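You operate a simulated robot arm through the tools that you are given. There is no shell and no other tool. Be economical: measure what you need, move in short steps, check, and stop when the job is done.

You are at the controls of a simulated robot arm. One attempt, no reset.

Task
Divide the folding crate in the middle: yellow coil on one side, large green board on the other.
Fine: free the red catch to slide the divider, and lock it again before loading.

Only the result counts: the job must be done as asked and must still hold three seconds after the hand-in. Knocking over, shifting, dropping, spilling or breaking anything else fails it.

Robot
A 7-joint arm with a two-finger parallel gripper, fixed in place. Base frame: the origin is at the foot of the arm, x ahead of it, y to its left, z up; the work surface is at about z = 78. Readings come in cm, degrees, newtons and seconds.
With the tool pointing down near the work surface it reaches from about 44 to 90 cm from the base axis. Its first joint turns from -115.0 to 115.0 degrees. Payload 3.91 kg.
The tool frame sits at the grasp point between the pads (the TCP): z along the fingers, y along the line on which they close. The tips reach 3 cm beyond it. The gripper opens to 11 cm. The fingers are 2 cm wide and 1 cm thick; the gripper's body (4.8 by 11.2 cm) begins 5.5 cm behind the TCP.
Orientation is told as [roll, pitch, yaw] about the base's x, y, z axes, in that order, counted from this pose: with the fingers straight down and closing along the base's y, the tool's x points along the base's -x, its y along +y and its z along -z.

Tools
- The arm moves only by the tool step_arm. Its argument "commands" is a list of rows, each a list of 6 numbers: the shift along the base's x, y, z in units of 200 mm (1.0 is 200 mm), then the turn, a rotation vector about the base's x, y, z in units of 120 degrees (1.0 is 120 degrees). In form: [[tx, ty, tz, ax, ay, az], ...]. A call has 1 to 10 rows; each row is the pose to reach, as a shift and turn from the pose commanded when the call began. "jaw" is the opening, from 0 (shut) to 1 (fully open), set as the call begins (left out, the last holds). A call with a number of a shift or a turn outside -1 to 1 is refused whole. A row lasts 0.2 s, in which the tool goes at most 5 cm and 8.6 degrees; a call with a longer step from one row to the next is refused whole, and so is a gripper value outside its range. A pose out of reach is approached as far as the arm can. The call stops where the force on the tool passes 40 N (or 10 N more than at its start, if that is more) or the arm is blocked; 0.2 s more then pass. Each finger travels about 15.3 cm/s and halts on what it meets, pressing with about 28 N; the grip force reading is that of the motor and also rises with nothing between the fingers. The clock runs only during rows and for 0.2 s after the last one: add rows that repeat a pose to give the fingers time. The reply holds the time, the measured pose of the TCP, the force on the tool along the base axes, the opening and the grip force, in the units named above and with some noise.
- Cameras (640 x 400 px; columns grow to the right, rows downward): "scene" is fixed at [38.75, -63.72, 157.79]; the picture's right is [0.99, -0.16, 0.00], its down [-0.08, -0.47, -0.88] and it looks along [0.14, 0.87, -0.48] (base axes); focal length 345 px, centre (320, 200). "wrist" rides on the gripper at [7.2, 1.7, -10.3] in the tool frame; the picture's right is [-0.23, 0.97, 0.00], its down [-0.76, -0.18, -0.62] and it looks along [-0.61, -0.14, 0.78] (tool axes); focal length 222 px, centre (320, 200). There is no depth. A picture from a camera that has moved, and an enlarged one, comes with that camera's place and axes in the base frame and with its lens. The place of the scene camera against the robot may be out by one fixed shift of up to 2.5 cm in any direction.
- camera(camera): a new picture of that camera. No time passes.
- raise_lower(by): slides the trunk up (or, below 0, down) by that many cm; the arm rides with it, the base frame stays. It gives what a move gives, with no picture.
- close_up(camera, box): a new picture of the part [left, top, right, bottom] of that camera's present view, enlarged. No time passes.
- hand_in(): hands the job in; it is judged then, once.

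Work in short steps. Places have to be worked out from the pictures, the camera data and where the tool is seen: move nearer, look again, correct. Check each grasp and each placing, and mend what went wrong. You have 120 turns and 68 pictures in all, those below and enlarged ones among them. Open the gripper and draw the arm clear of the work before you hand the job in, unless the task says otherwise; then end with one line.

The tools are called after "Emit:" as name(argument=value, ...) on one line, values as JSON. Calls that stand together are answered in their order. step_arm: Moves the arm, as the interface text tells. Its arguments: {"type":"object","properties":{"commands":{"type":"array","items":{"type":"array","items":{"type":"number"}}},"jaw":{"type":"number"}},"required":["commands"]} The other tools are called the same way: raise_lower (by) slides the trunk up or down; camera (camera) takes a picture; close_up (camera, box) takes an enlarged picture of a part of a camera's view; hand_in () hands the job in.

At the start:

```text
clock: 0.0
tcp_pos: [41.18, 25.0, 129.65]
ee_rot: [0.0, 0.0, 0.0]
force: [-0.5, -0.8, 0.2]
finger_gap: 11.01
gripper_force: 0.0
trunk travel left (down, up): [-77.5, 21.5]
```

scene: 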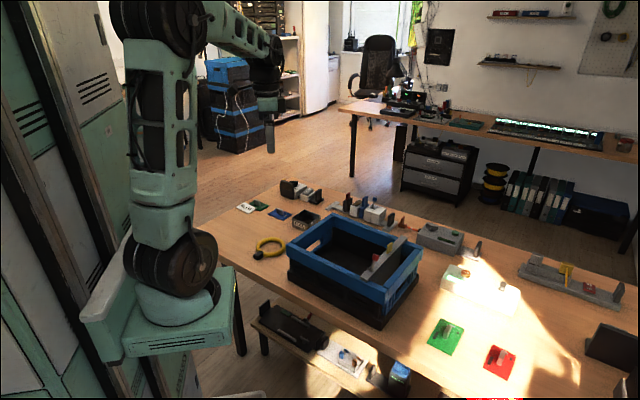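
wrist: 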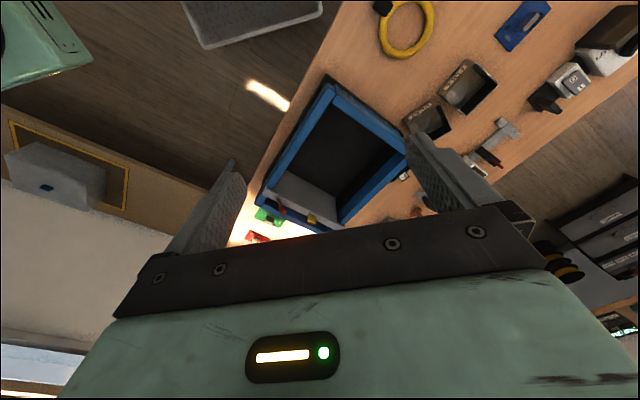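

I'll take a closer look at the crate and at the table items first.

Emit:
close_up(camera="scene", box=[270, 200, 450, 340])

Emit:
close_up(camera="scene", box=[400, 210, 640, 390])

Emit:
close_up(camera="scene", box=[220, 160, 420, 280])

```text
2.86 times, centred on (360, 270) of scene
camera zoom: at [38.75, -63.72, 157.79], right [0.99, -0.16, 0.0], down [-0.08, -0.47, -0.88], along [0.14, 0.87, -0.48], focal length 986 px, centre (206, 0)
```

zoom: 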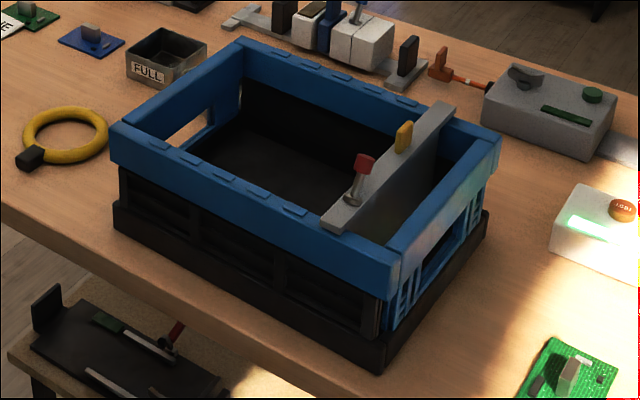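

```text
2.22 times, centred on (520, 300) of scene
camera zoom: at [38.75, -63.72, 157.79], right [0.99, -0.16, 0.0], down [-0.08, -0.47, -0.88], along [0.14, 0.87, -0.48], focal length 767 px, centre (-124, -22)
```

zoom: 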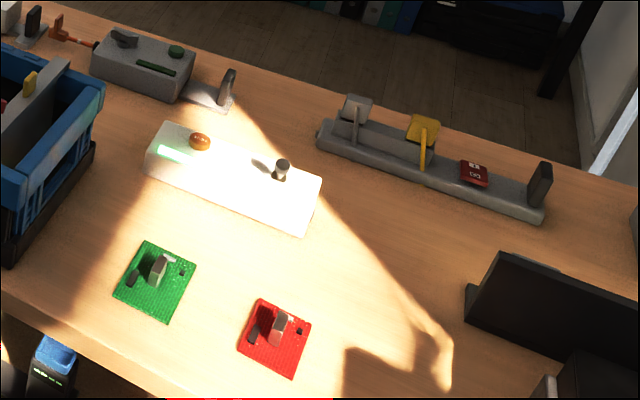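

```text
3.20 times, centred on (320, 220) of scene
camera zoom: at [38.75, -63.72, 157.79], right [0.99, -0.16, 0.0], down [-0.08, -0.47, -0.88], along [0.14, 0.87, -0.48], focal length 1105 px, centre (320, 136)
```

zoom: 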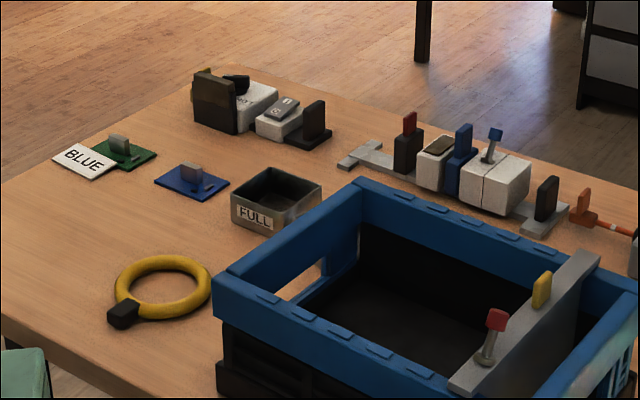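

The divider sits near the crate's -y end, and the crate is turned about 45°. I'll move over to look at the divider with the wrist camera.

Emit:
step_arm(commands=[[0.14, -0.11, -0.12, 0, 0, 0], [0.28, -0.22, -0.24, 0, 0, 0], [0.42, -0.33, -0.36, 0, 0, 0], [0.56, -0.44, -0.48, 0, 0, 0], [0.7, -0.55, -0.6, 0, 0, 0]])

Emit:
camera(camera="wrist")

Emit:
close_up(camera="scene", box=[350, 220, 430, 300])

```text
clock: 1.2
tcp_pos: [55.06, 13.94, 117.67]
ee_rot: [0.0, 0.1, 0.1]
force: [0.0, -0.5, -0.6]
finger_gap: 11.01
gripper_force: 0.1
trunk travel left (down, up): [-77.5, 21.5]
```

```text
62 pictures are left
camera wrist: at [47.69, 15.52, 127.87], right [0.23, 0.97, 0.0], down [0.76, -0.18, 0.62], along [0.61, -0.14, -0.78], focal length 222 px, centre (320, 200)
```

wrist: 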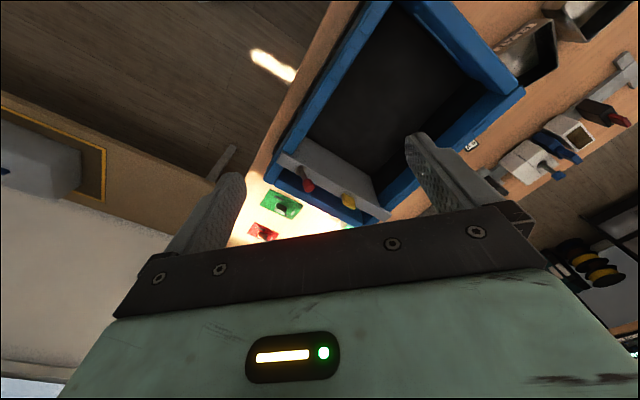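

```text
5.00 times, centred on (390, 260) of scene
camera zoom: at [38.75, -63.72, 157.79], right [0.99, -0.16, 0.0], down [-0.08, -0.47, -0.88], along [0.14, 0.87, -0.48], focal length 1726 px, centre (-30, -100)
```

zoom: 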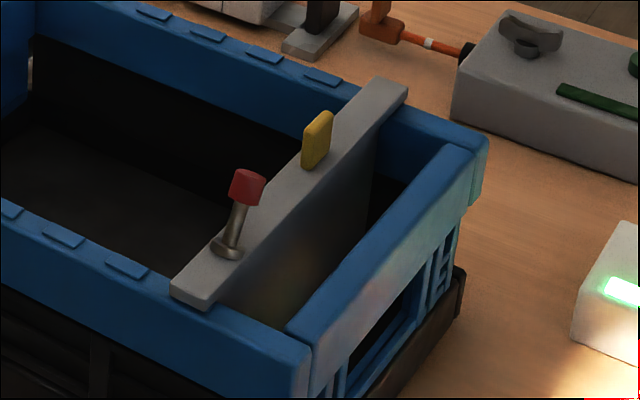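

The red knob is at about (68,8) and the yellow tab at about (75,15), with the rim near z=92. I'll move in closer, above the divider.

Emit:
step_arm(commands=[[0.2, 0, -0.05, 0, 0, 0], [0.4, -0.02, -0.15, 0, 0, 0], [0.6, -0.04, -0.25, 0, 0, 0], [0.75, -0.05, -0.35, 0, 0, 0]])

Emit:
camera(camera="wrist")

```text
clock: 2.2
tcp_pos: [70.17, 13.02, 110.7]
ee_rot: [0.1, 0.0, 0.1]
force: [-0.6, -0.2, 0.4]
finger_gap: 11.0
gripper_force: 0.0
trunk travel left (down, up): [-77.5, 21.5]
```

```text
60 pictures are left
camera wrist: at [62.8, 14.54, 120.94], right [0.23, 0.97, 0.0], down [0.76, -0.18, 0.62], along [0.61, -0.14, -0.78], focal length 222 px, centre (320, 200)
```

wrist: 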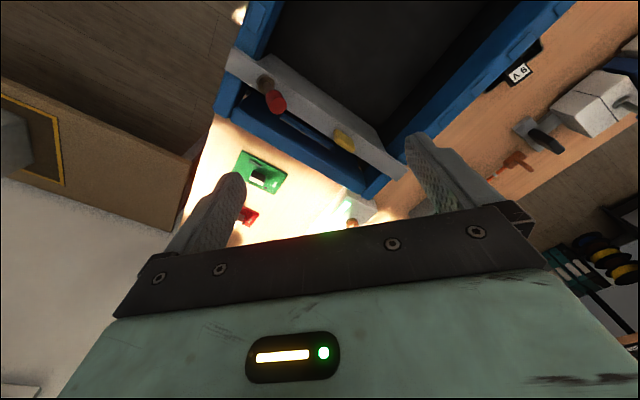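

Emit:
close_up(camera="wrist", box=[210, 20, 420, 200])

```text
2.22 times, centred on (315, 110) of wrist
camera zoom: at [62.8, 14.54, 120.94], right [0.23, 0.97, 0.0], down [0.76, -0.18, 0.62], along [0.61, -0.14, -0.78], focal length 494 px, centre (331, 400)
```

zoom: 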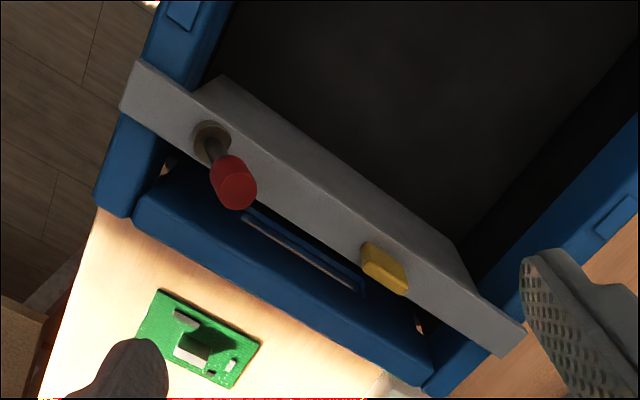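

The lever's foot is at about (66.7,7.5,93) and the knob at about (68.2,8.9,97), so it leans about 27° along the divider toward its middle. I'll turn the tool 44° so the jaws close across the divider, then move above the knob.

Emit:
step_arm(commands=[[0, -0.04, 0, 0, 0, 0.0611], [-0.02, -0.08, -0.02, 0, 0, 0.1222], [-0.04, -0.12, -0.05, 0, 0, 0.1833], [-0.06, -0.16, -0.1, 0, 0, 0.2444], [-0.08, -0.19, -0.15, 0, 0, 0.3056], [-0.1, -0.205, -0.2, 0, 0, 0.3667]], jaw=0.5)

Emit:
camera(camera="wrist")

Emit:
close_up(camera="scene", box=[340, 200, 440, 300])

```text
clock: 3.6
tcp_pos: [68.25, 8.69, 106.79]
ee_rot: [0.0, -0.1, 44.1]
force: [-1.1, -0.4, -0.2]
finger_gap: 5.5
gripper_force: 0.2
trunk travel left (down, up): [-77.5, 21.5]
```

```text
58 pictures are left
camera wrist: at [61.71, 4.85, 116.94], right [-0.52, 0.86, 0.0], down [0.67, 0.4, 0.62], along [0.53, 0.32, -0.78], focal length 222 px, centre (320, 200)
```

wrist: 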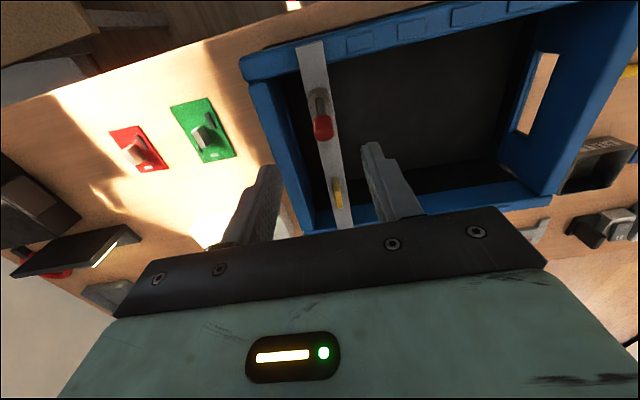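

```text
4.00 times, centred on (390, 250) of scene
camera zoom: at [38.75, -63.72, 157.79], right [0.99, -0.16, 0.0], down [-0.08, -0.47, -0.88], along [0.14, 0.87, -0.48], focal length 1381 px, centre (40, 0)
```

zoom: 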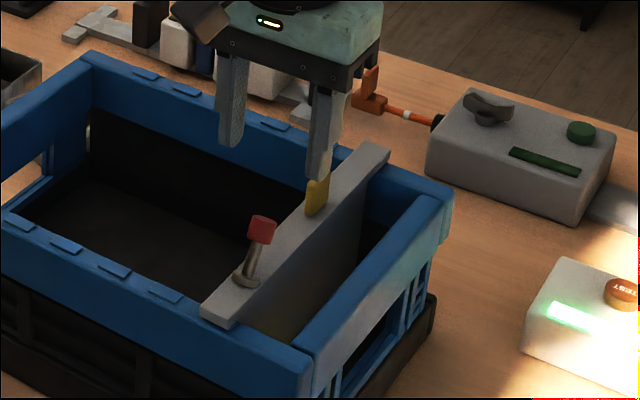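

The new view puts the knob at (68,8.9,97), so I'll go straight down around it and close.

Emit:
step_arm(commands=[[0, 0, -0.16, 0, 0, 0], [0, 0, -0.32, 0, 0, 0], [-0.01, 0, -0.48, 0, 0, 0]])

Emit:
step_arm(commands=[[0, 0, 0, 0, 0, 0], [0, 0, 0, 0, 0, 0]], jaw=0.0)

Emit:
close_up(camera="scene", box=[340, 200, 440, 300])

```text
clock: 4.4
tcp_pos: [67.82, 8.85, 97.11]
ee_rot: [-0.1, 0.0, 44.0]
force: [-0.3, 0.2, 0.1]
finger_gap: 5.5
gripper_force: 0.2
trunk travel left (down, up): [-77.5, 21.5]
```

```text
clock: 5.0
tcp_pos: [67.94, 8.83, 97.16]
ee_rot: [-0.1, -0.1, 44.0]
force: [0.6, 1.4, 0.3]
finger_gap: 2.37
gripper_force: 27.8
trunk travel left (down, up): [-77.5, 21.5]
```

```text
4.00 times, centred on (390, 250) of scene
camera zoom: at [38.75, -63.72, 157.79], right [0.99, -0.16, 0.0], down [-0.08, -0.47, -0.88], along [0.14, 0.87, -0.48], focal length 1381 px, centre (40, 0)
```

zoom: 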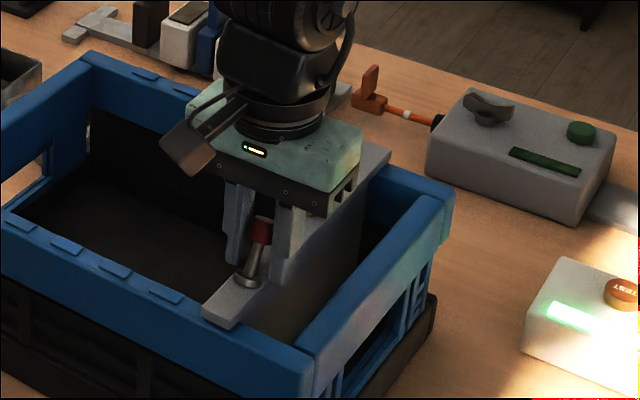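

The knob is held, with a gap of 2.37. I'll swing it gently toward the rim along its arc and watch the force.

Emit:
step_arm(commands=[[-0.018, -0.017, 0.006, 0, 0, 0], [-0.036, -0.035, 0.013, 0, 0, 0], [-0.054, -0.052, 0.016, 0, 0, 0], [-0.068, -0.066, 0.017, 0, 0, 0]])

Emit:
close_up(camera="scene", box=[340, 200, 440, 300])

```text
clock: 6.0
tcp_pos: [66.71, 7.45, 97.29]
ee_rot: [-0.1, 0.0, 44.0]
force: [1.0, 1.2, -0.3]
finger_gap: 2.35
gripper_force: 28.2
trunk travel left (down, up): [-77.5, 21.5]
```

```text
4.00 times, centred on (390, 250) of scene
camera zoom: at [38.75, -63.72, 157.79], right [0.99, -0.16, 0.0], down [-0.08, -0.47, -0.88], along [0.14, 0.87, -0.48], focal length 1381 px, centre (40, 0)
```

zoom: 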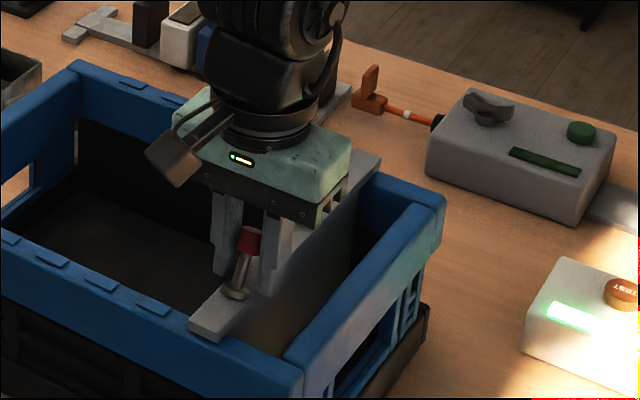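

The lever didn't turn and the whole crate slid about 1.5 cm with it. I'll drag it straight back to where it was before trying anything else.

Emit:
step_arm(commands=[[0.018, 0.017, -0.004, 0, 0, 0], [0.036, 0.035, -0.01, 0, 0, 0], [0.054, 0.052, -0.014, 0, 0, 0], [0.068, 0.066, -0.017, 0, 0, 0], [0.068, 0.066, -0.017, 0, 0, 0]])

Emit:
close_up(camera="scene", box=[340, 200, 440, 300])

```text
clock: 7.2
tcp_pos: [67.95, 8.79, 97.15]
ee_rot: [0.0, 0.0, 44.1]
force: [-2.8, -3.7, 0.9]
finger_gap: 2.37
gripper_force: 27.7
trunk travel left (down, up): [-77.5, 21.5]
```

```text
4.00 times, centred on (390, 250) of scene
camera zoom: at [38.75, -63.72, 157.79], right [0.99, -0.16, 0.0], down [-0.08, -0.47, -0.88], along [0.14, 0.87, -0.48], focal length 1381 px, centre (40, 0)
```

zoom: 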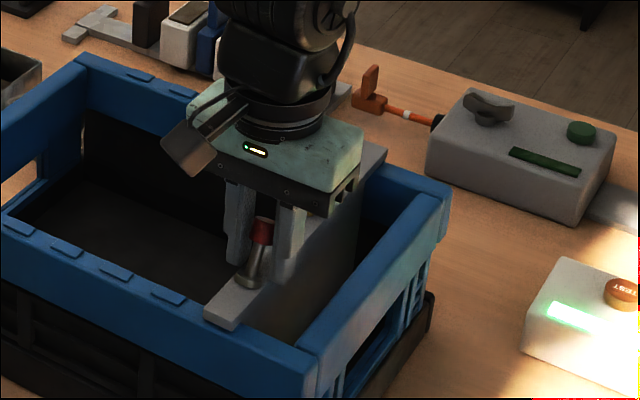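

The crate is back to within a few mm. I'll release the knob, raise the tool and look closely at the lever to see which way it hinges.

Emit:
step_arm(commands=[[0, 0, 0, 0, 0, 0], [0, 0, 0, 0, 0, 0], [0, 0, 0.15, 0, 0, 0], [0, 0, 0.35, 0, 0, 0]], jaw=0.5)

Emit:
close_up(camera="wrist", box=[240, 0, 440, 250])

Emit:
close_up(camera="scene", box=[355, 230, 415, 290])

```text
clock: 8.2
tcp_pos: [67.98, 8.88, 104.11]
ee_rot: [0.0, 0.0, 44.0]
force: [1.1, 0.4, -0.2]
finger_gap: 5.48
gripper_force: 0.0
trunk travel left (down, up): [-77.5, 21.5]
```

```text
1.60 times, centred on (340, 125) of wrist
camera zoom: at [61.56, 4.8, 114.32], right [-0.51, 0.86, 0.0], down [0.67, 0.4, 0.62], along [0.53, 0.32, -0.78], focal length 355 px, centre (288, 320)
```

zoom: 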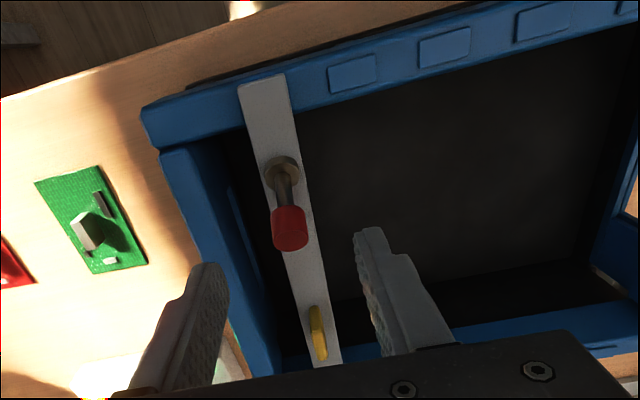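

```text
6.67 times, centred on (385, 260) of scene
camera zoom: at [38.75, -63.72, 157.79], right [0.99, -0.16, 0.0], down [-0.08, -0.47, -0.88], along [0.14, 0.87, -0.48], focal length 2301 px, centre (-113, -200)
```

zoom: 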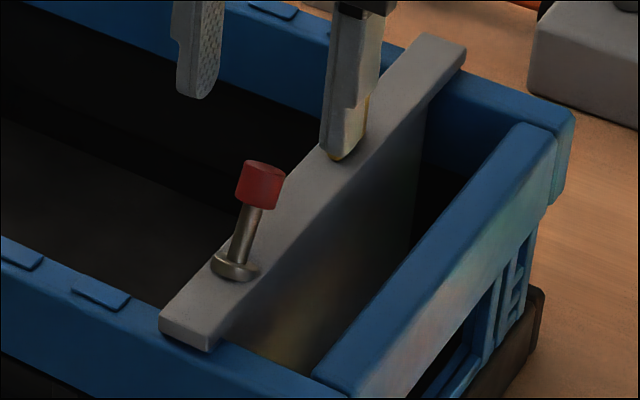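

The lever hinges in the plane of the divider. Gripping it upright adds resistance to that rotation, so I'll line the tool up with the lever (22° tilt), grip again, and turn it about its foot as a pure rotation.

Emit:
step_arm(commands=[[0.03, 0.025, 0, -0.0425, 0.044, 0], [0.06, 0.055, -0.02, -0.085, 0.088, 0], [0.0885, 0.08, -0.05, -0.1274, 0.132, 0], [0.07, 0.06, -0.15, -0.1274, 0.132, 0], [0.011, 0.0, -0.337, -0.1274, 0.132, 0]])

Emit:
close_up(camera="scene", box=[340, 200, 440, 300])

Emit:
camera(camera="wrist")

```text
clock: 9.4
tcp_pos: [68.37, 8.83, 97.35]
ee_rot: [0.0, 22.0, 44.0]
force: [-0.6, -0.6, -0.5]
finger_gap: 5.49
gripper_force: 0.1
trunk travel left (down, up): [-77.5, 21.5]
```

```text
4.00 times, centred on (390, 250) of scene
camera zoom: at [38.75, -63.72, 157.79], right [0.99, -0.16, 0.0], down [-0.08, -0.47, -0.88], along [0.14, 0.87, -0.48], focal length 1381 px, centre (40, 0)
```

zoom: 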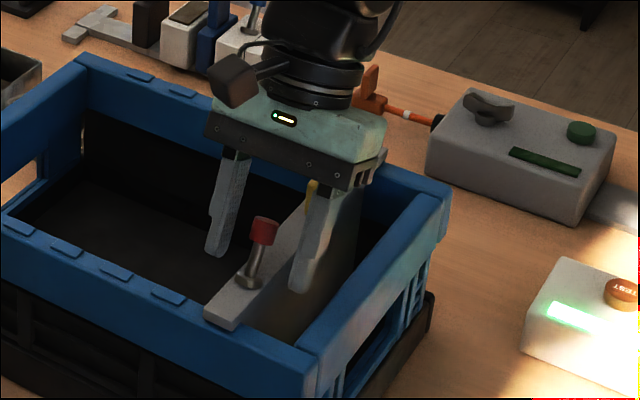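

```text
50 pictures are left
camera wrist: at [64.93, 8.01, 109.55], right [-0.53, 0.85, -0.09], down [0.8, 0.53, 0.29], along [0.29, 0.09, -0.95], focal length 222 px, centre (320, 200)
```

wrist: 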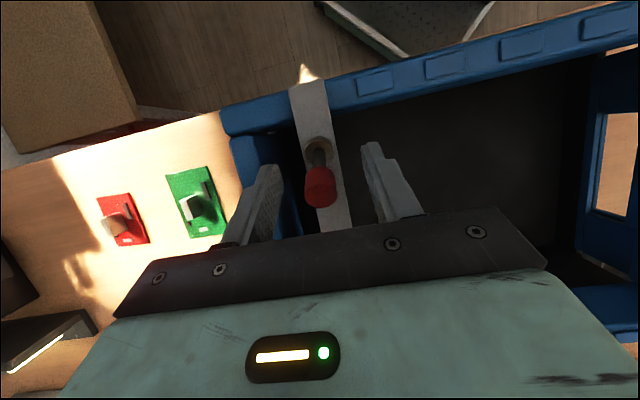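

It's aligned. I'll close on the knob, then rotate it about the foot in 8° steps.

Emit:
step_arm(commands=[[0, 0, 0, 0, 0, 0], [0, 0, 0, 0, 0, 0]], jaw=0.0)

Emit:
step_arm(commands=[[-0.0117, -0.0113, 0.006, 0.0232, -0.024, 0], [-0.0234, -0.0226, 0.0115, 0.0463, -0.048, 0], [-0.035, -0.034, 0.015, 0.0695, -0.072, 0], [-0.0475, -0.0459, 0.0185, 0.0927, -0.096, 0]])

Emit:
close_up(camera="scene", box=[340, 200, 440, 300])

```text
clock: 10.0
tcp_pos: [68.2, 8.89, 97.34]
ee_rot: [0.1, 22.0, 44.2]
force: [-0.1, 0.5, 0.0]
finger_gap: 2.31
gripper_force: 28.0
trunk travel left (down, up): [-77.5, 21.5]
```

```text
clock: 11.0
tcp_pos: [67.15, 7.96, 97.77]
ee_rot: [0.0, 6.0, 44.0]
force: [0.9, -0.3, 4.3]
finger_gap: 1.76
gripper_force: 28.3
trunk travel left (down, up): [-77.5, 21.5]
```

```text
4.00 times, centred on (390, 250) of scene
camera zoom: at [38.75, -63.72, 157.79], right [0.99, -0.16, 0.0], down [-0.08, -0.47, -0.88], along [0.14, 0.87, -0.48], focal length 1381 px, centre (40, 0)
```

zoom: 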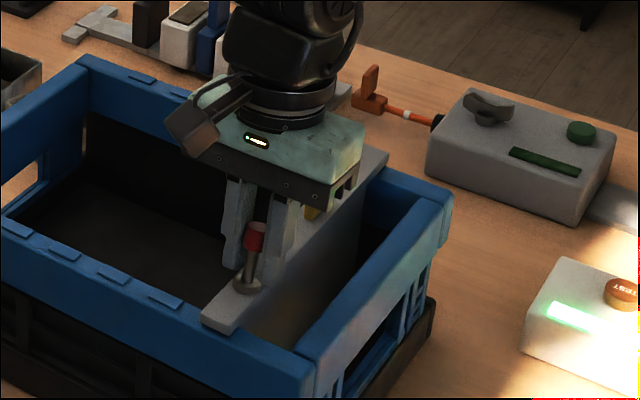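

The lever turns and the crate stays put, so I'll carry on to the other side.

Emit:
step_arm(commands=[[-0.0119, -0.0115, 0.001, 0.0232, -0.024, 0], [-0.0238, -0.0229, 0.002, 0.0463, -0.048, 0], [-0.036, -0.035, 0.001, 0.0695, -0.072, 0], [-0.0484, -0.0467, 0, 0.0927, -0.096, 0], [-0.06, -0.058, -0.003, 0.116, -0.12, 0], [-0.0727, -0.0702, -0.0075, 0.139, -0.144, 0]])

Emit:
close_up(camera="scene", box=[340, 200, 440, 300])

```text
clock: 12.4
tcp_pos: [65.71, 6.47, 97.59]
ee_rot: [0.0, -18.0, 44.0]
force: [3.7, 2.2, 13.5]
finger_gap: 1.79
gripper_force: 28.0
trunk travel left (down, up): [-77.5, 21.5]
```

```text
4.00 times, centred on (390, 250) of scene
camera zoom: at [38.75, -63.72, 157.79], right [0.99, -0.16, 0.0], down [-0.08, -0.47, -0.88], along [0.14, 0.87, -0.48], focal length 1381 px, centre (40, 0)
```

zoom: 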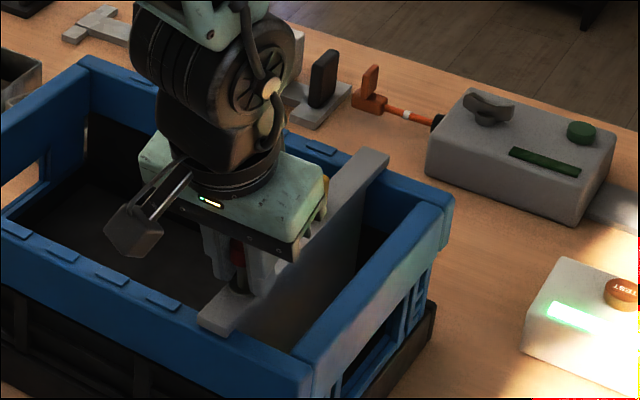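

The tool is at -18° and the crate looks undisturbed. I'll go about 5° further, then release, back off and look.

Emit:
step_arm(commands=[[-0.01, -0.0097, -0.003, 0.0145, -0.015, 0], [-0.02, -0.0195, -0.009, 0.029, -0.03, 0]])

Emit:
step_arm(commands=[[0, 0, 0, 0, 0, 0], [0, 0, 0, 0, 0, 0], [-0.055, -0.053, 0.18, 0, 0, 0], [-0.055, -0.053, 0.35, -0.0463, 0.048, 0], [-0.03, -0.03, 0.4, -0.0927, 0.096, 0], [0, 0, 0.45, -0.139, 0.144, 0]], jaw=0.5)

Emit:
close_up(camera="scene", box=[340, 200, 440, 300])

Emit:
camera(camera="wrist")

```text
clock: 13.0
tcp_pos: [65.38, 6.18, 97.47]
ee_rot: [0.0, -23.0, 44.1]
force: [4.6, 5.2, 14.5]
finger_gap: 1.75
gripper_force: 28.4
trunk travel left (down, up): [-77.5, 21.5]
```

```text
clock: 14.4
tcp_pos: [65.41, 6.1, 106.48]
ee_rot: [0.0, 1.1, 44.0]
force: [-0.7, -1.4, -0.3]
finger_gap: 5.48
gripper_force: 0.2
trunk travel left (down, up): [-77.5, 21.5]
```

```text
4.00 times, centred on (390, 250) of scene
camera zoom: at [38.75, -63.72, 157.79], right [0.99, -0.16, 0.0], down [-0.08, -0.47, -0.88], along [0.14, 0.87, -0.48], focal length 1381 px, centre (40, 0)
```

zoom: 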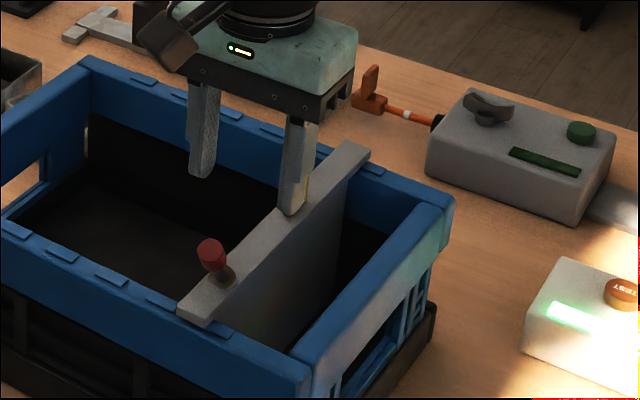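

```text
46 pictures are left
camera wrist: at [59.07, 2.25, 116.81], right [-0.51, 0.86, 0.0], down [0.68, 0.41, 0.61], along [0.52, 0.31, -0.79], focal length 222 px, centre (320, 200)
```

wrist: 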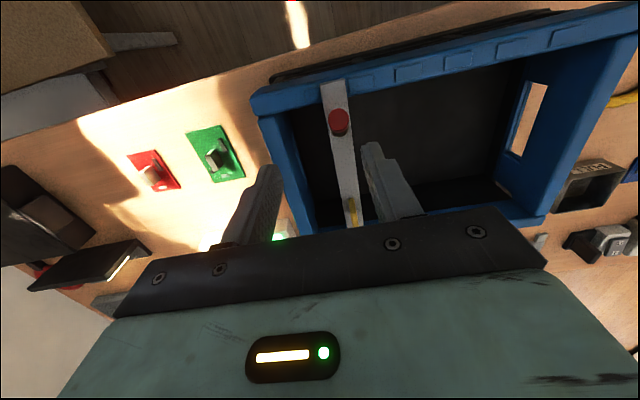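

The lever is now flipped to the free side, and the divider moved a little when I released. Next I'll go above the yellow tab at about (72.6,14.9) to grip it.

Emit:
step_arm(commands=[[0.12, 0.15, 0, 0, 0, 0], [0.24, 0.3, -0.05, 0, 0, 0], [0.36, 0.44, -0.125, 0, -0.006, 0]], jaw=0.4)

Emit:
camera(camera="wrist")

Emit:
close_up(camera="scene", box=[340, 200, 440, 300])

```text
clock: 15.2
tcp_pos: [72.67, 14.83, 103.88]
ee_rot: [-0.5, 0.5, 44.0]
force: [0.1, -0.4, 0.2]
finger_gap: 4.37
gripper_force: 0.1
trunk travel left (down, up): [-77.5, 21.5]
```

```text
45 pictures are left
camera wrist: at [66.1, 11.01, 114.23], right [-0.51, 0.86, -0.01], down [0.67, 0.41, 0.62], along [0.54, 0.31, -0.79], focal length 222 px, centre (320, 200)
```

wrist: 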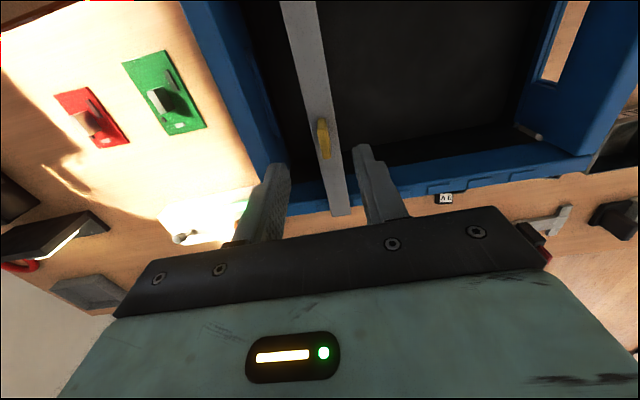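

```text
4.00 times, centred on (390, 250) of scene
camera zoom: at [38.75, -63.72, 157.79], right [0.99, -0.16, 0.0], down [-0.08, -0.47, -0.88], along [0.14, 0.87, -0.48], focal length 1381 px, centre (40, 0)
```

zoom: 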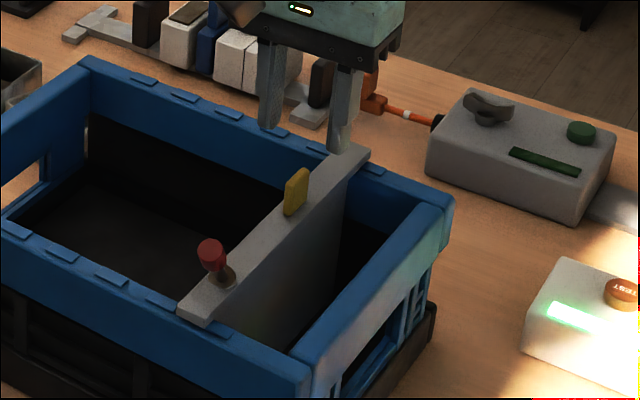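

The tab is at (72.7,15.0), right under the tool. I'll descend and grip it.

Emit:
step_arm(commands=[[0, 0, -0.15, 0, 0, 0], [0, 0.005, -0.3, 0, 0, 0], [0, 0.005, -0.37, 0, 0, 0]])

Emit:
step_arm(commands=[[0, 0, 0, 0, 0, 0], [0, 0, 0, 0, 0, 0]], jaw=0.0)

Emit:
close_up(camera="scene", box=[340, 200, 440, 300])

```text
clock: 16.0
tcp_pos: [72.65, 15.06, 96.57]
ee_rot: [-0.5, 0.5, 44.0]
force: [-0.6, 0.0, 1.0]
finger_gap: 4.43
gripper_force: 0.1
trunk travel left (down, up): [-77.5, 21.5]
```

```text
clock: 16.6
tcp_pos: [72.57, 15.11, 96.39]
ee_rot: [-0.5, 0.5, 44.0]
force: [1.4, 0.9, 0.6]
finger_gap: 2.34
gripper_force: 27.9
trunk travel left (down, up): [-77.5, 21.5]
```

```text
4.00 times, centred on (390, 250) of scene
camera zoom: at [38.75, -63.72, 157.79], right [0.99, -0.16, 0.0], down [-0.08, -0.47, -0.88], along [0.14, 0.87, -0.48], focal length 1381 px, centre (40, 0)
```

zoom: 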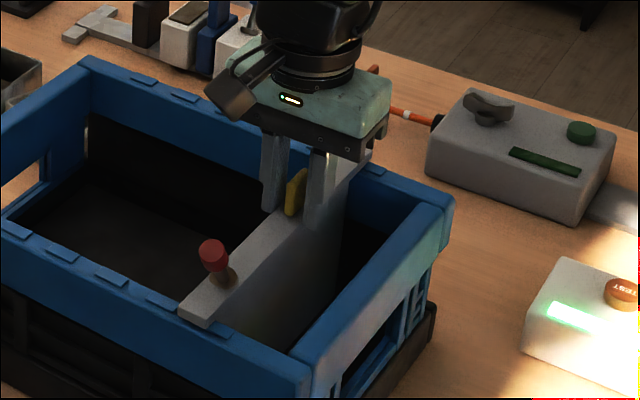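

The jaws hold the divider plate itself, with a gap of 2.34. The middle works out about 9.6 cm further along (-0.70,0.72), so I'll slide half of that first and check that the crate stays still.

Emit:
step_arm(commands=[[-0.02, 0.0205, 0, 0, 0, 0], [-0.05, 0.0513, 0, 0, 0, 0], [-0.08, 0.082, 0, 0, 0, 0], [-0.11, 0.113, 0, 0, 0, 0], [-0.14, 0.1435, 0, 0, 0, 0], [-0.17, 0.1743, 0, 0, 0, 0]])

Emit:
close_up(camera="scene", box=[270, 200, 450, 340])

```text
clock: 18.0
tcp_pos: [69.22, 18.48, 96.43]
ee_rot: [-0.5, 0.4, 44.1]
force: [2.1, -0.9, 3.2]
finger_gap: 2.33
gripper_force: 27.9
trunk travel left (down, up): [-77.5, 21.5]
```

```text
2.86 times, centred on (360, 270) of scene
camera zoom: at [38.75, -63.72, 157.79], right [0.99, -0.16, 0.0], down [-0.08, -0.47, -0.88], along [0.14, 0.87, -0.48], focal length 986 px, centre (206, 0)
```

zoom: 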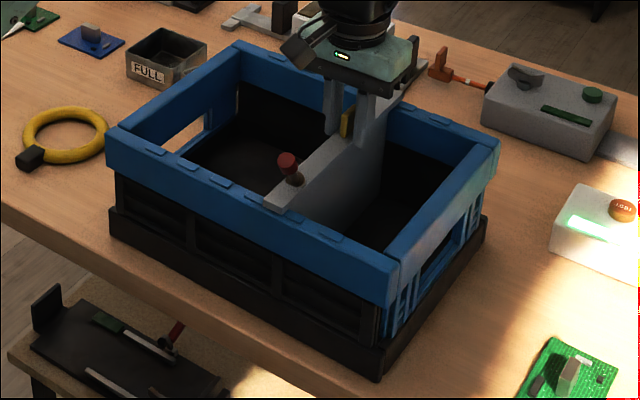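

The slide is working and about 4.75 cm remains. I'll finish it and check.

Emit:
step_arm(commands=[[-0.03, 0.0308, 0, 0, 0, 0], [-0.06, 0.0615, 0, 0, 0, 0], [-0.09, 0.0923, 0, 0, 0, 0], [-0.12, 0.123, 0, 0, 0, 0], [-0.15, 0.1538, 0, 0, 0, 0], [-0.166, 0.1702, 0, 0, 0, 0], [-0.166, 0.1702, 0, 0, 0, 0]])

Emit:
close_up(camera="scene", box=[270, 200, 450, 340])

```text
clock: 19.6
tcp_pos: [65.86, 22.0, 96.52]
ee_rot: [-0.5, 0.5, 44.0]
force: [3.8, 1.6, 2.7]
finger_gap: 2.32
gripper_force: 27.7
trunk travel left (down, up): [-77.5, 21.5]
```

```text
2.86 times, centred on (360, 270) of scene
camera zoom: at [38.75, -63.72, 157.79], right [0.99, -0.16, 0.0], down [-0.08, -0.47, -0.88], along [0.14, 0.87, -0.48], focal length 986 px, centre (206, 0)
```

zoom: 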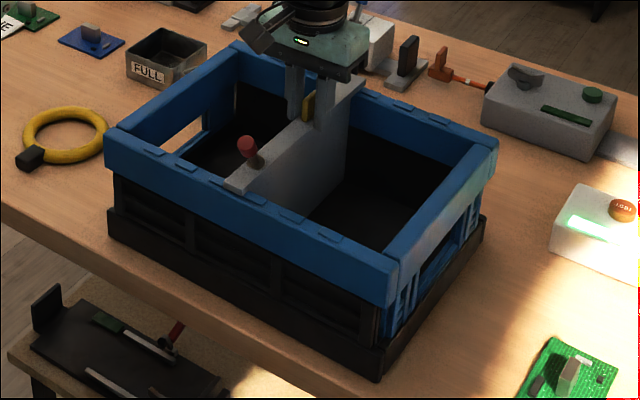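

The divider is centred at about (62.9,21.6), matching the crate centre in the same view. The crate has crept about 0.9 cm along the divider, so I'll pull it back while I still hold the plate.

Emit:
step_arm(commands=[[0.011, 0.0105, 0, 0, 0, 0], [0.022, 0.021, 0, 0, 0, 0], [0.034, 0.0325, 0, 0, 0, 0], [0.034, 0.0325, 0, 0, 0, 0]])

Emit:
close_up(camera="scene", box=[270, 200, 450, 340])

```text
clock: 20.6
tcp_pos: [66.46, 22.44, 96.46]
ee_rot: [-0.5, 0.7, 44.1]
force: [-5.0, -3.7, 7.5]
finger_gap: 2.34
gripper_force: 28.5
trunk travel left (down, up): [-77.5, 21.5]
```

```text
2.86 times, centred on (360, 270) of scene
camera zoom: at [38.75, -63.72, 157.79], right [0.99, -0.16, 0.0], down [-0.08, -0.47, -0.88], along [0.14, 0.87, -0.48], focal length 986 px, centre (206, 0)
```

zoom: 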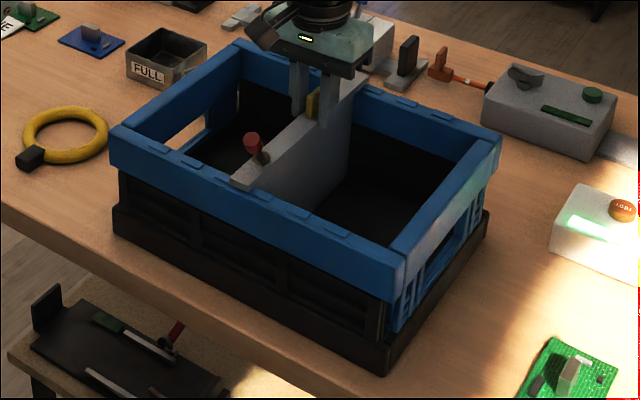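

The crate is back where it started and the divider is in the middle. I'll release the plate and rise over the lever to look.

Emit:
step_arm(commands=[[0, 0, 0, 0, 0, 0], [0, 0, 0, 0, 0, 0], [0, 0, 0.2, 0, 0, 0], [0, 0, 0.4, 0, 0, 0], [-0.15, -0.15, 0.5, 0, 0, 0], [-0.3, -0.3, 0.55, 0, 0, 0], [-0.38, -0.36, 0.55, 0, 0, 0]], jaw=0.45)

Emit:
camera(camera="wrist")

Emit:
close_up(camera="scene", box=[270, 200, 450, 340])

```text
clock: 22.2
tcp_pos: [58.99, 15.18, 107.56]
ee_rot: [-0.4, 0.5, 44.0]
force: [0.0, 0.3, 0.1]
finger_gap: 4.93
gripper_force: 0.0
trunk travel left (down, up): [-77.5, 21.5]
```

```text
39 pictures are left
camera wrist: at [52.51, 11.46, 117.88], right [-0.51, 0.86, -0.01], down [0.67, 0.41, 0.62], along [0.53, 0.31, -0.79], focal length 222 px, centre (320, 200)
```

wrist: 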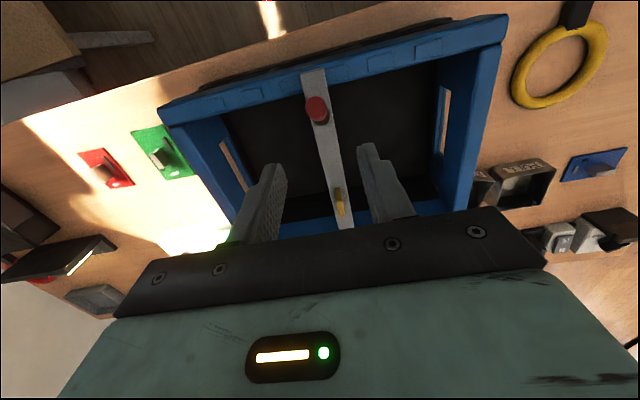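

```text
2.86 times, centred on (360, 270) of scene
camera zoom: at [38.75, -63.72, 157.79], right [0.99, -0.16, 0.0], down [-0.08, -0.47, -0.88], along [0.14, 0.87, -0.48], focal length 986 px, centre (206, 0)
```

zoom: 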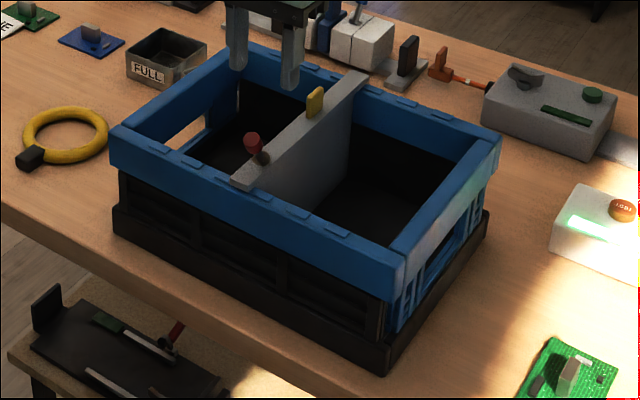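

From the wrist the divider sits exactly at the rim's midpoint. The knob is at (57.6,13.9,97.4), leaning outward, so I'll align with it at -22°, grip it, and then swing it back to the locked side.

Emit:
step_arm(commands=[[-0.05, -0.05, -0.03, 0.0425, -0.044, 0], [-0.1, -0.1, -0.08, 0.085, -0.088, 0], [-0.155, -0.15, -0.16, 0.1274, -0.132, 0], [-0.15, -0.145, -0.26, 0.1274, -0.132, 0], [-0.11, -0.105, -0.4, 0.1274, -0.132, 0], [-0.07, -0.0675, -0.5, 0.1274, -0.132, 0]])

Emit:
close_up(camera="scene", box=[300, 180, 400, 280])

Emit:
camera(camera="wrist")

```text
clock: 23.6
tcp_pos: [57.47, 14.08, 97.49]
ee_rot: [-0.6, -21.7, 44.0]
force: [-0.7, -0.1, -0.2]
finger_gap: 4.94
gripper_force: 0.1
trunk travel left (down, up): [-77.5, 21.5]
```

```text
4.00 times, centred on (350, 230) of scene
camera zoom: at [38.75, -63.72, 157.79], right [0.99, -0.16, 0.0], down [-0.08, -0.47, -0.88], along [0.14, 0.87, -0.48], focal length 1381 px, centre (200, 80)
```

zoom: 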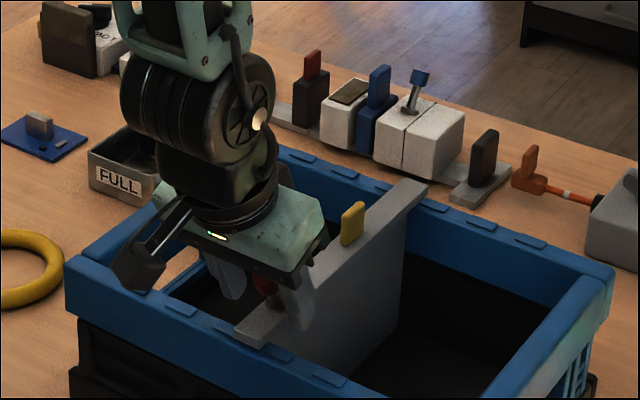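

```text
36 pictures are left
camera wrist: at [48.64, 7.82, 104.27], right [-0.52, 0.85, 0.08], down [0.46, 0.21, 0.86], along [0.72, 0.48, -0.5], focal length 222 px, centre (320, 200)
```

wrist: 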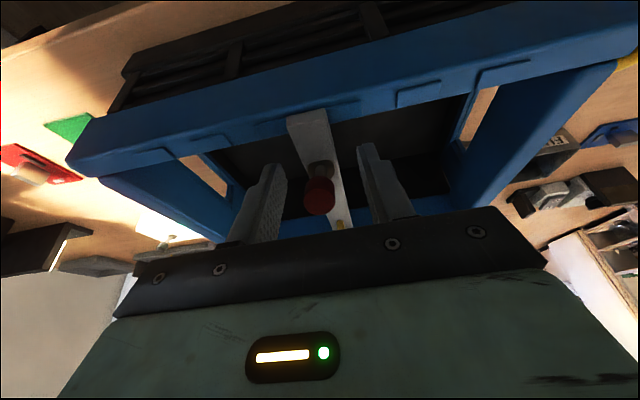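

It's well aligned, so I'll close on the knob and swing it back to the locked side.

Emit:
step_arm(commands=[[0, 0, 0, 0, 0, 0], [0, 0, 0, 0, 0, 0]], jaw=0.0)

Emit:
step_arm(commands=[[0.0205, 0.0198, 0.0095, -0.0405, 0.042, 0], [0.0417, 0.0402, 0.0155, -0.0811, 0.084, 0], [0.0633, 0.061, 0.018, -0.1216, 0.126, 0], [0.0849, 0.0819, 0.0165, -0.1622, 0.168, 0], [0.1062, 0.1025, 0.0116, -0.2027, 0.21, 0], [0.124, 0.1197, 0.0045, -0.2375, 0.246, 0], [0.1384, 0.1336, -0.0033, -0.2664, 0.276, 0]])

Emit:
close_up(camera="scene", box=[270, 200, 450, 340])

```text
clock: 24.2
tcp_pos: [57.55, 14.0, 97.52]
ee_rot: [-0.6, -21.6, 44.1]
force: [0.3, 0.4, 0.4]
finger_gap: 1.75
gripper_force: 28.0
trunk travel left (down, up): [-77.5, 21.5]
```

```text
clock: 25.8
tcp_pos: [60.37, 16.56, 97.46]
ee_rot: [-0.6, 24.5, 44.2]
force: [-4.5, -4.6, 9.3]
finger_gap: 1.76
gripper_force: 29.0
trunk travel left (down, up): [-77.5, 21.5]
```

```text
2.86 times, centred on (360, 270) of scene
camera zoom: at [38.75, -63.72, 157.79], right [0.99, -0.16, 0.0], down [-0.08, -0.47, -0.88], along [0.14, 0.87, -0.48], focal length 986 px, centre (206, 0)
```

zoom: 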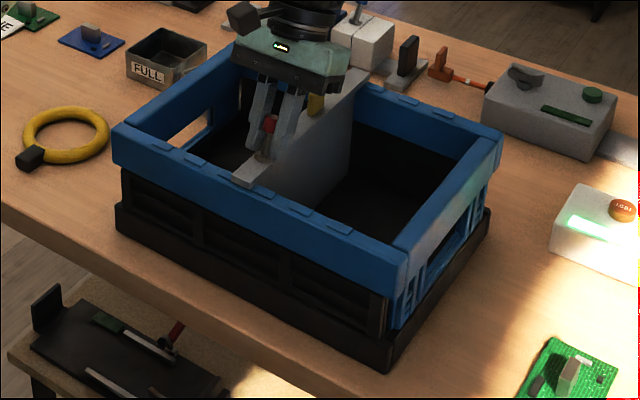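

The lever reached its end stop. I'll release it, back out along the tool axis and check its lean.

Emit:
step_arm(commands=[[0, 0, 0, 0, 0, 0], [0, 0, 0, 0, 0, 0], [0.058, 0.056, 0.182, 0, 0, 0], [0.11, 0.11, 0.36, 0.0463, -0.048, 0], [0.08, 0.08, 0.5, 0.0927, -0.096, 0], [0, 0, 0.6, 0.139, -0.144, 0]], jaw=0.45)

Emit:
close_up(camera="scene", box=[270, 200, 450, 340])

Emit:
camera(camera="wrist")

```text
clock: 27.2
tcp_pos: [60.34, 16.79, 109.27]
ee_rot: [-0.4, 0.4, 44.0]
force: [0.0, 0.7, -0.3]
finger_gap: 4.94
gripper_force: 0.0
trunk travel left (down, up): [-77.5, 21.5]
```

```text
2.86 times, centred on (360, 270) of scene
camera zoom: at [38.75, -63.72, 157.79], right [0.99, -0.16, 0.0], down [-0.08, -0.47, -0.88], along [0.14, 0.87, -0.48], focal length 986 px, centre (206, 0)
```

zoom: 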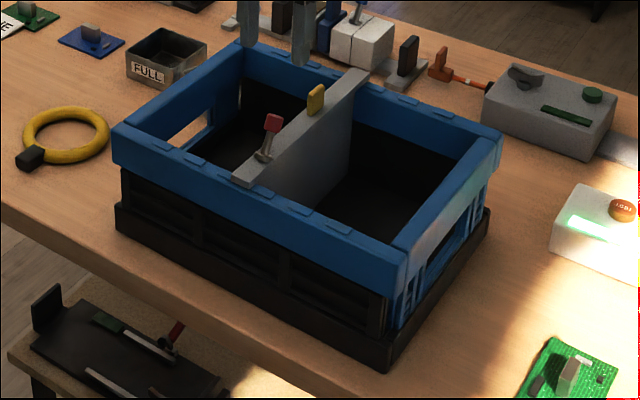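

```text
33 pictures are left
camera wrist: at [53.85, 12.92, 119.61], right [-0.51, 0.86, -0.01], down [0.67, 0.41, 0.62], along [0.54, 0.31, -0.79], focal length 222 px, centre (320, 200)
```

wrist: 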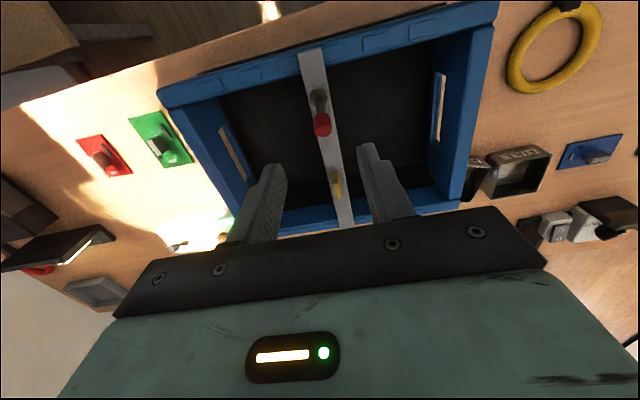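

The catch is locked and the divider is centred. Next is the large green board (about 10.6×6.5 cm at about (86,-4)), so I'll move above it to inspect.

Emit:
step_arm(commands=[[0.15, -0.13, 0.02, 0, 0, 0], [0.3, -0.26, 0.02, 0, 0, 0], [0.45, -0.39, 0.02, 0, 0, 0], [0.6, -0.52, 0.02, 0, 0, 0], [0.75, -0.66, 0.0, 0, 0, 0], [0.9, -0.8, -0.05, 0, 0, 0], [1.0, -0.92, -0.2, 0, 0, 0]], jaw=0.8)

Emit:
step_arm(commands=[[0.1, -0.06, -0.2, 0, 0, 0], [0.22, -0.14, -0.35, 0, 0, 0], [0.22, -0.14, -0.5, 0, 0, 0]])

Emit:
camera(camera="wrist")

Emit:
close_up(camera="scene", box=[400, 290, 490, 380])

```text
clock: 28.8
tcp_pos: [80.41, -1.69, 105.56]
ee_rot: [-0.5, 0.4, 44.2]
force: [-0.9, 1.0, 1.1]
finger_gap: 8.8
gripper_force: 0.0
trunk travel left (down, up): [-77.5, 21.5]
```

```text
clock: 29.6
tcp_pos: [84.71, -4.7, 95.47]
ee_rot: [-0.5, 0.5, 44.0]
force: [-0.1, 0.5, 0.9]
finger_gap: 8.8
gripper_force: 0.0
trunk travel left (down, up): [-77.5, 21.5]
```

```text
32 pictures are left
camera wrist: at [78.21, -8.44, 105.69], right [-0.51, 0.86, -0.01], down [0.67, 0.41, 0.62], along [0.53, 0.31, -0.79], focal length 222 px, centre (320, 200)
```

wrist: 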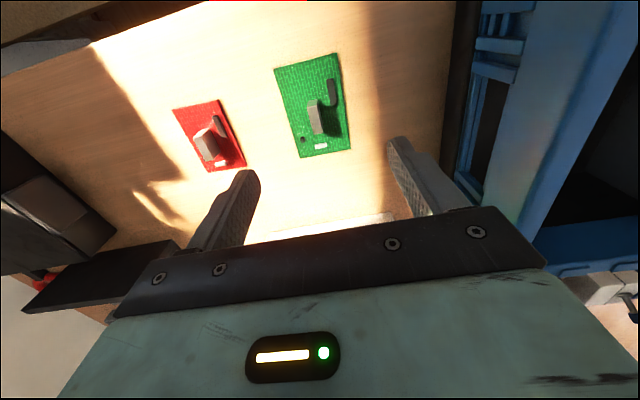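

```text
4.44 times, centred on (445, 335) of scene
camera zoom: at [38.75, -63.72, 157.79], right [0.99, -0.16, 0.0], down [-0.08, -0.47, -0.88], along [0.14, 0.87, -0.48], focal length 1534 px, centre (-236, -400)
```

zoom: 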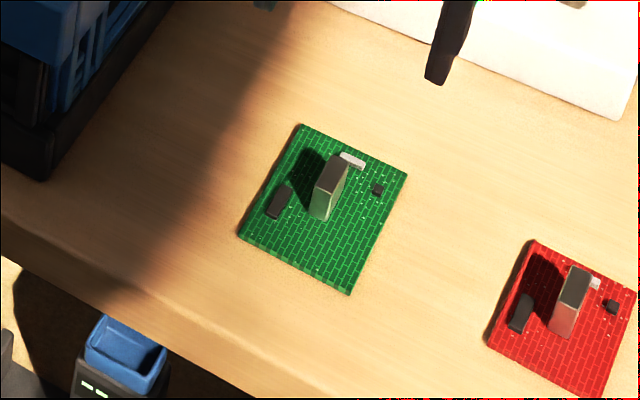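

The board centre is (85.5,-5.0), its long axis is at 44°, and an upright grey block stands near the middle. I'll zoom in on the block.

Emit:
close_up(camera="wrist", box=[260, 40, 370, 170])

```text
3.08 times, centred on (315, 105) of wrist
camera zoom: at [78.21, -8.44, 105.69], right [-0.51, 0.86, -0.01], down [0.67, 0.41, 0.62], along [0.53, 0.31, -0.79], focal length 684 px, centre (335, 492)
```

zoom: 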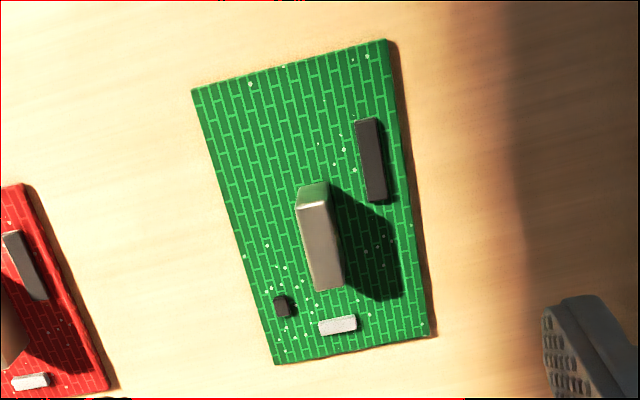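

The block's top is centred at (85.4,-4.9) and its height is about z=81. I'll descend with the jaws straddling it, stopping about 1 cm above the final height to check.

Emit:
step_arm(commands=[[0.02, -0.01, -0.2, 0, 0, 0], [0.035, -0.015, -0.4, 0, 0, 0], [0.035, -0.015, -0.59, 0, 0, 0]], jaw=0.4)

Emit:
close_up(camera="scene", box=[400, 290, 490, 380])

Emit:
camera(camera="wrist")

```text
clock: 30.4
tcp_pos: [85.54, -4.9, 83.81]
ee_rot: [-0.5, 0.5, 44.0]
force: [0.1, 0.2, 0.7]
finger_gap: 4.39
gripper_force: 0.1
trunk travel left (down, up): [-77.5, 21.5]
```

```text
4.44 times, centred on (445, 335) of scene
camera zoom: at [38.75, -63.72, 157.79], right [0.99, -0.16, 0.0], down [-0.08, -0.47, -0.88], along [0.14, 0.87, -0.48], focal length 1534 px, centre (-236, -400)
```

zoom: 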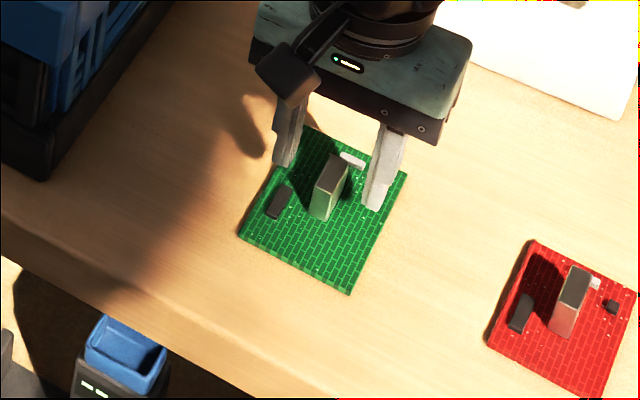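

```text
28 pictures are left
camera wrist: at [78.93, -8.71, 93.96], right [-0.51, 0.86, -0.01], down [0.67, 0.41, 0.62], along [0.54, 0.31, -0.79], focal length 222 px, centre (320, 200)
```

wrist: 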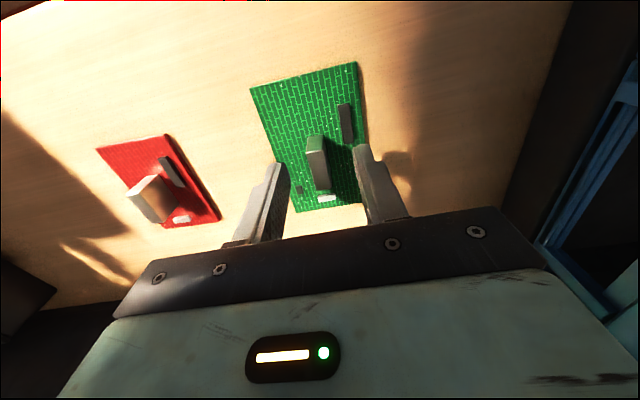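

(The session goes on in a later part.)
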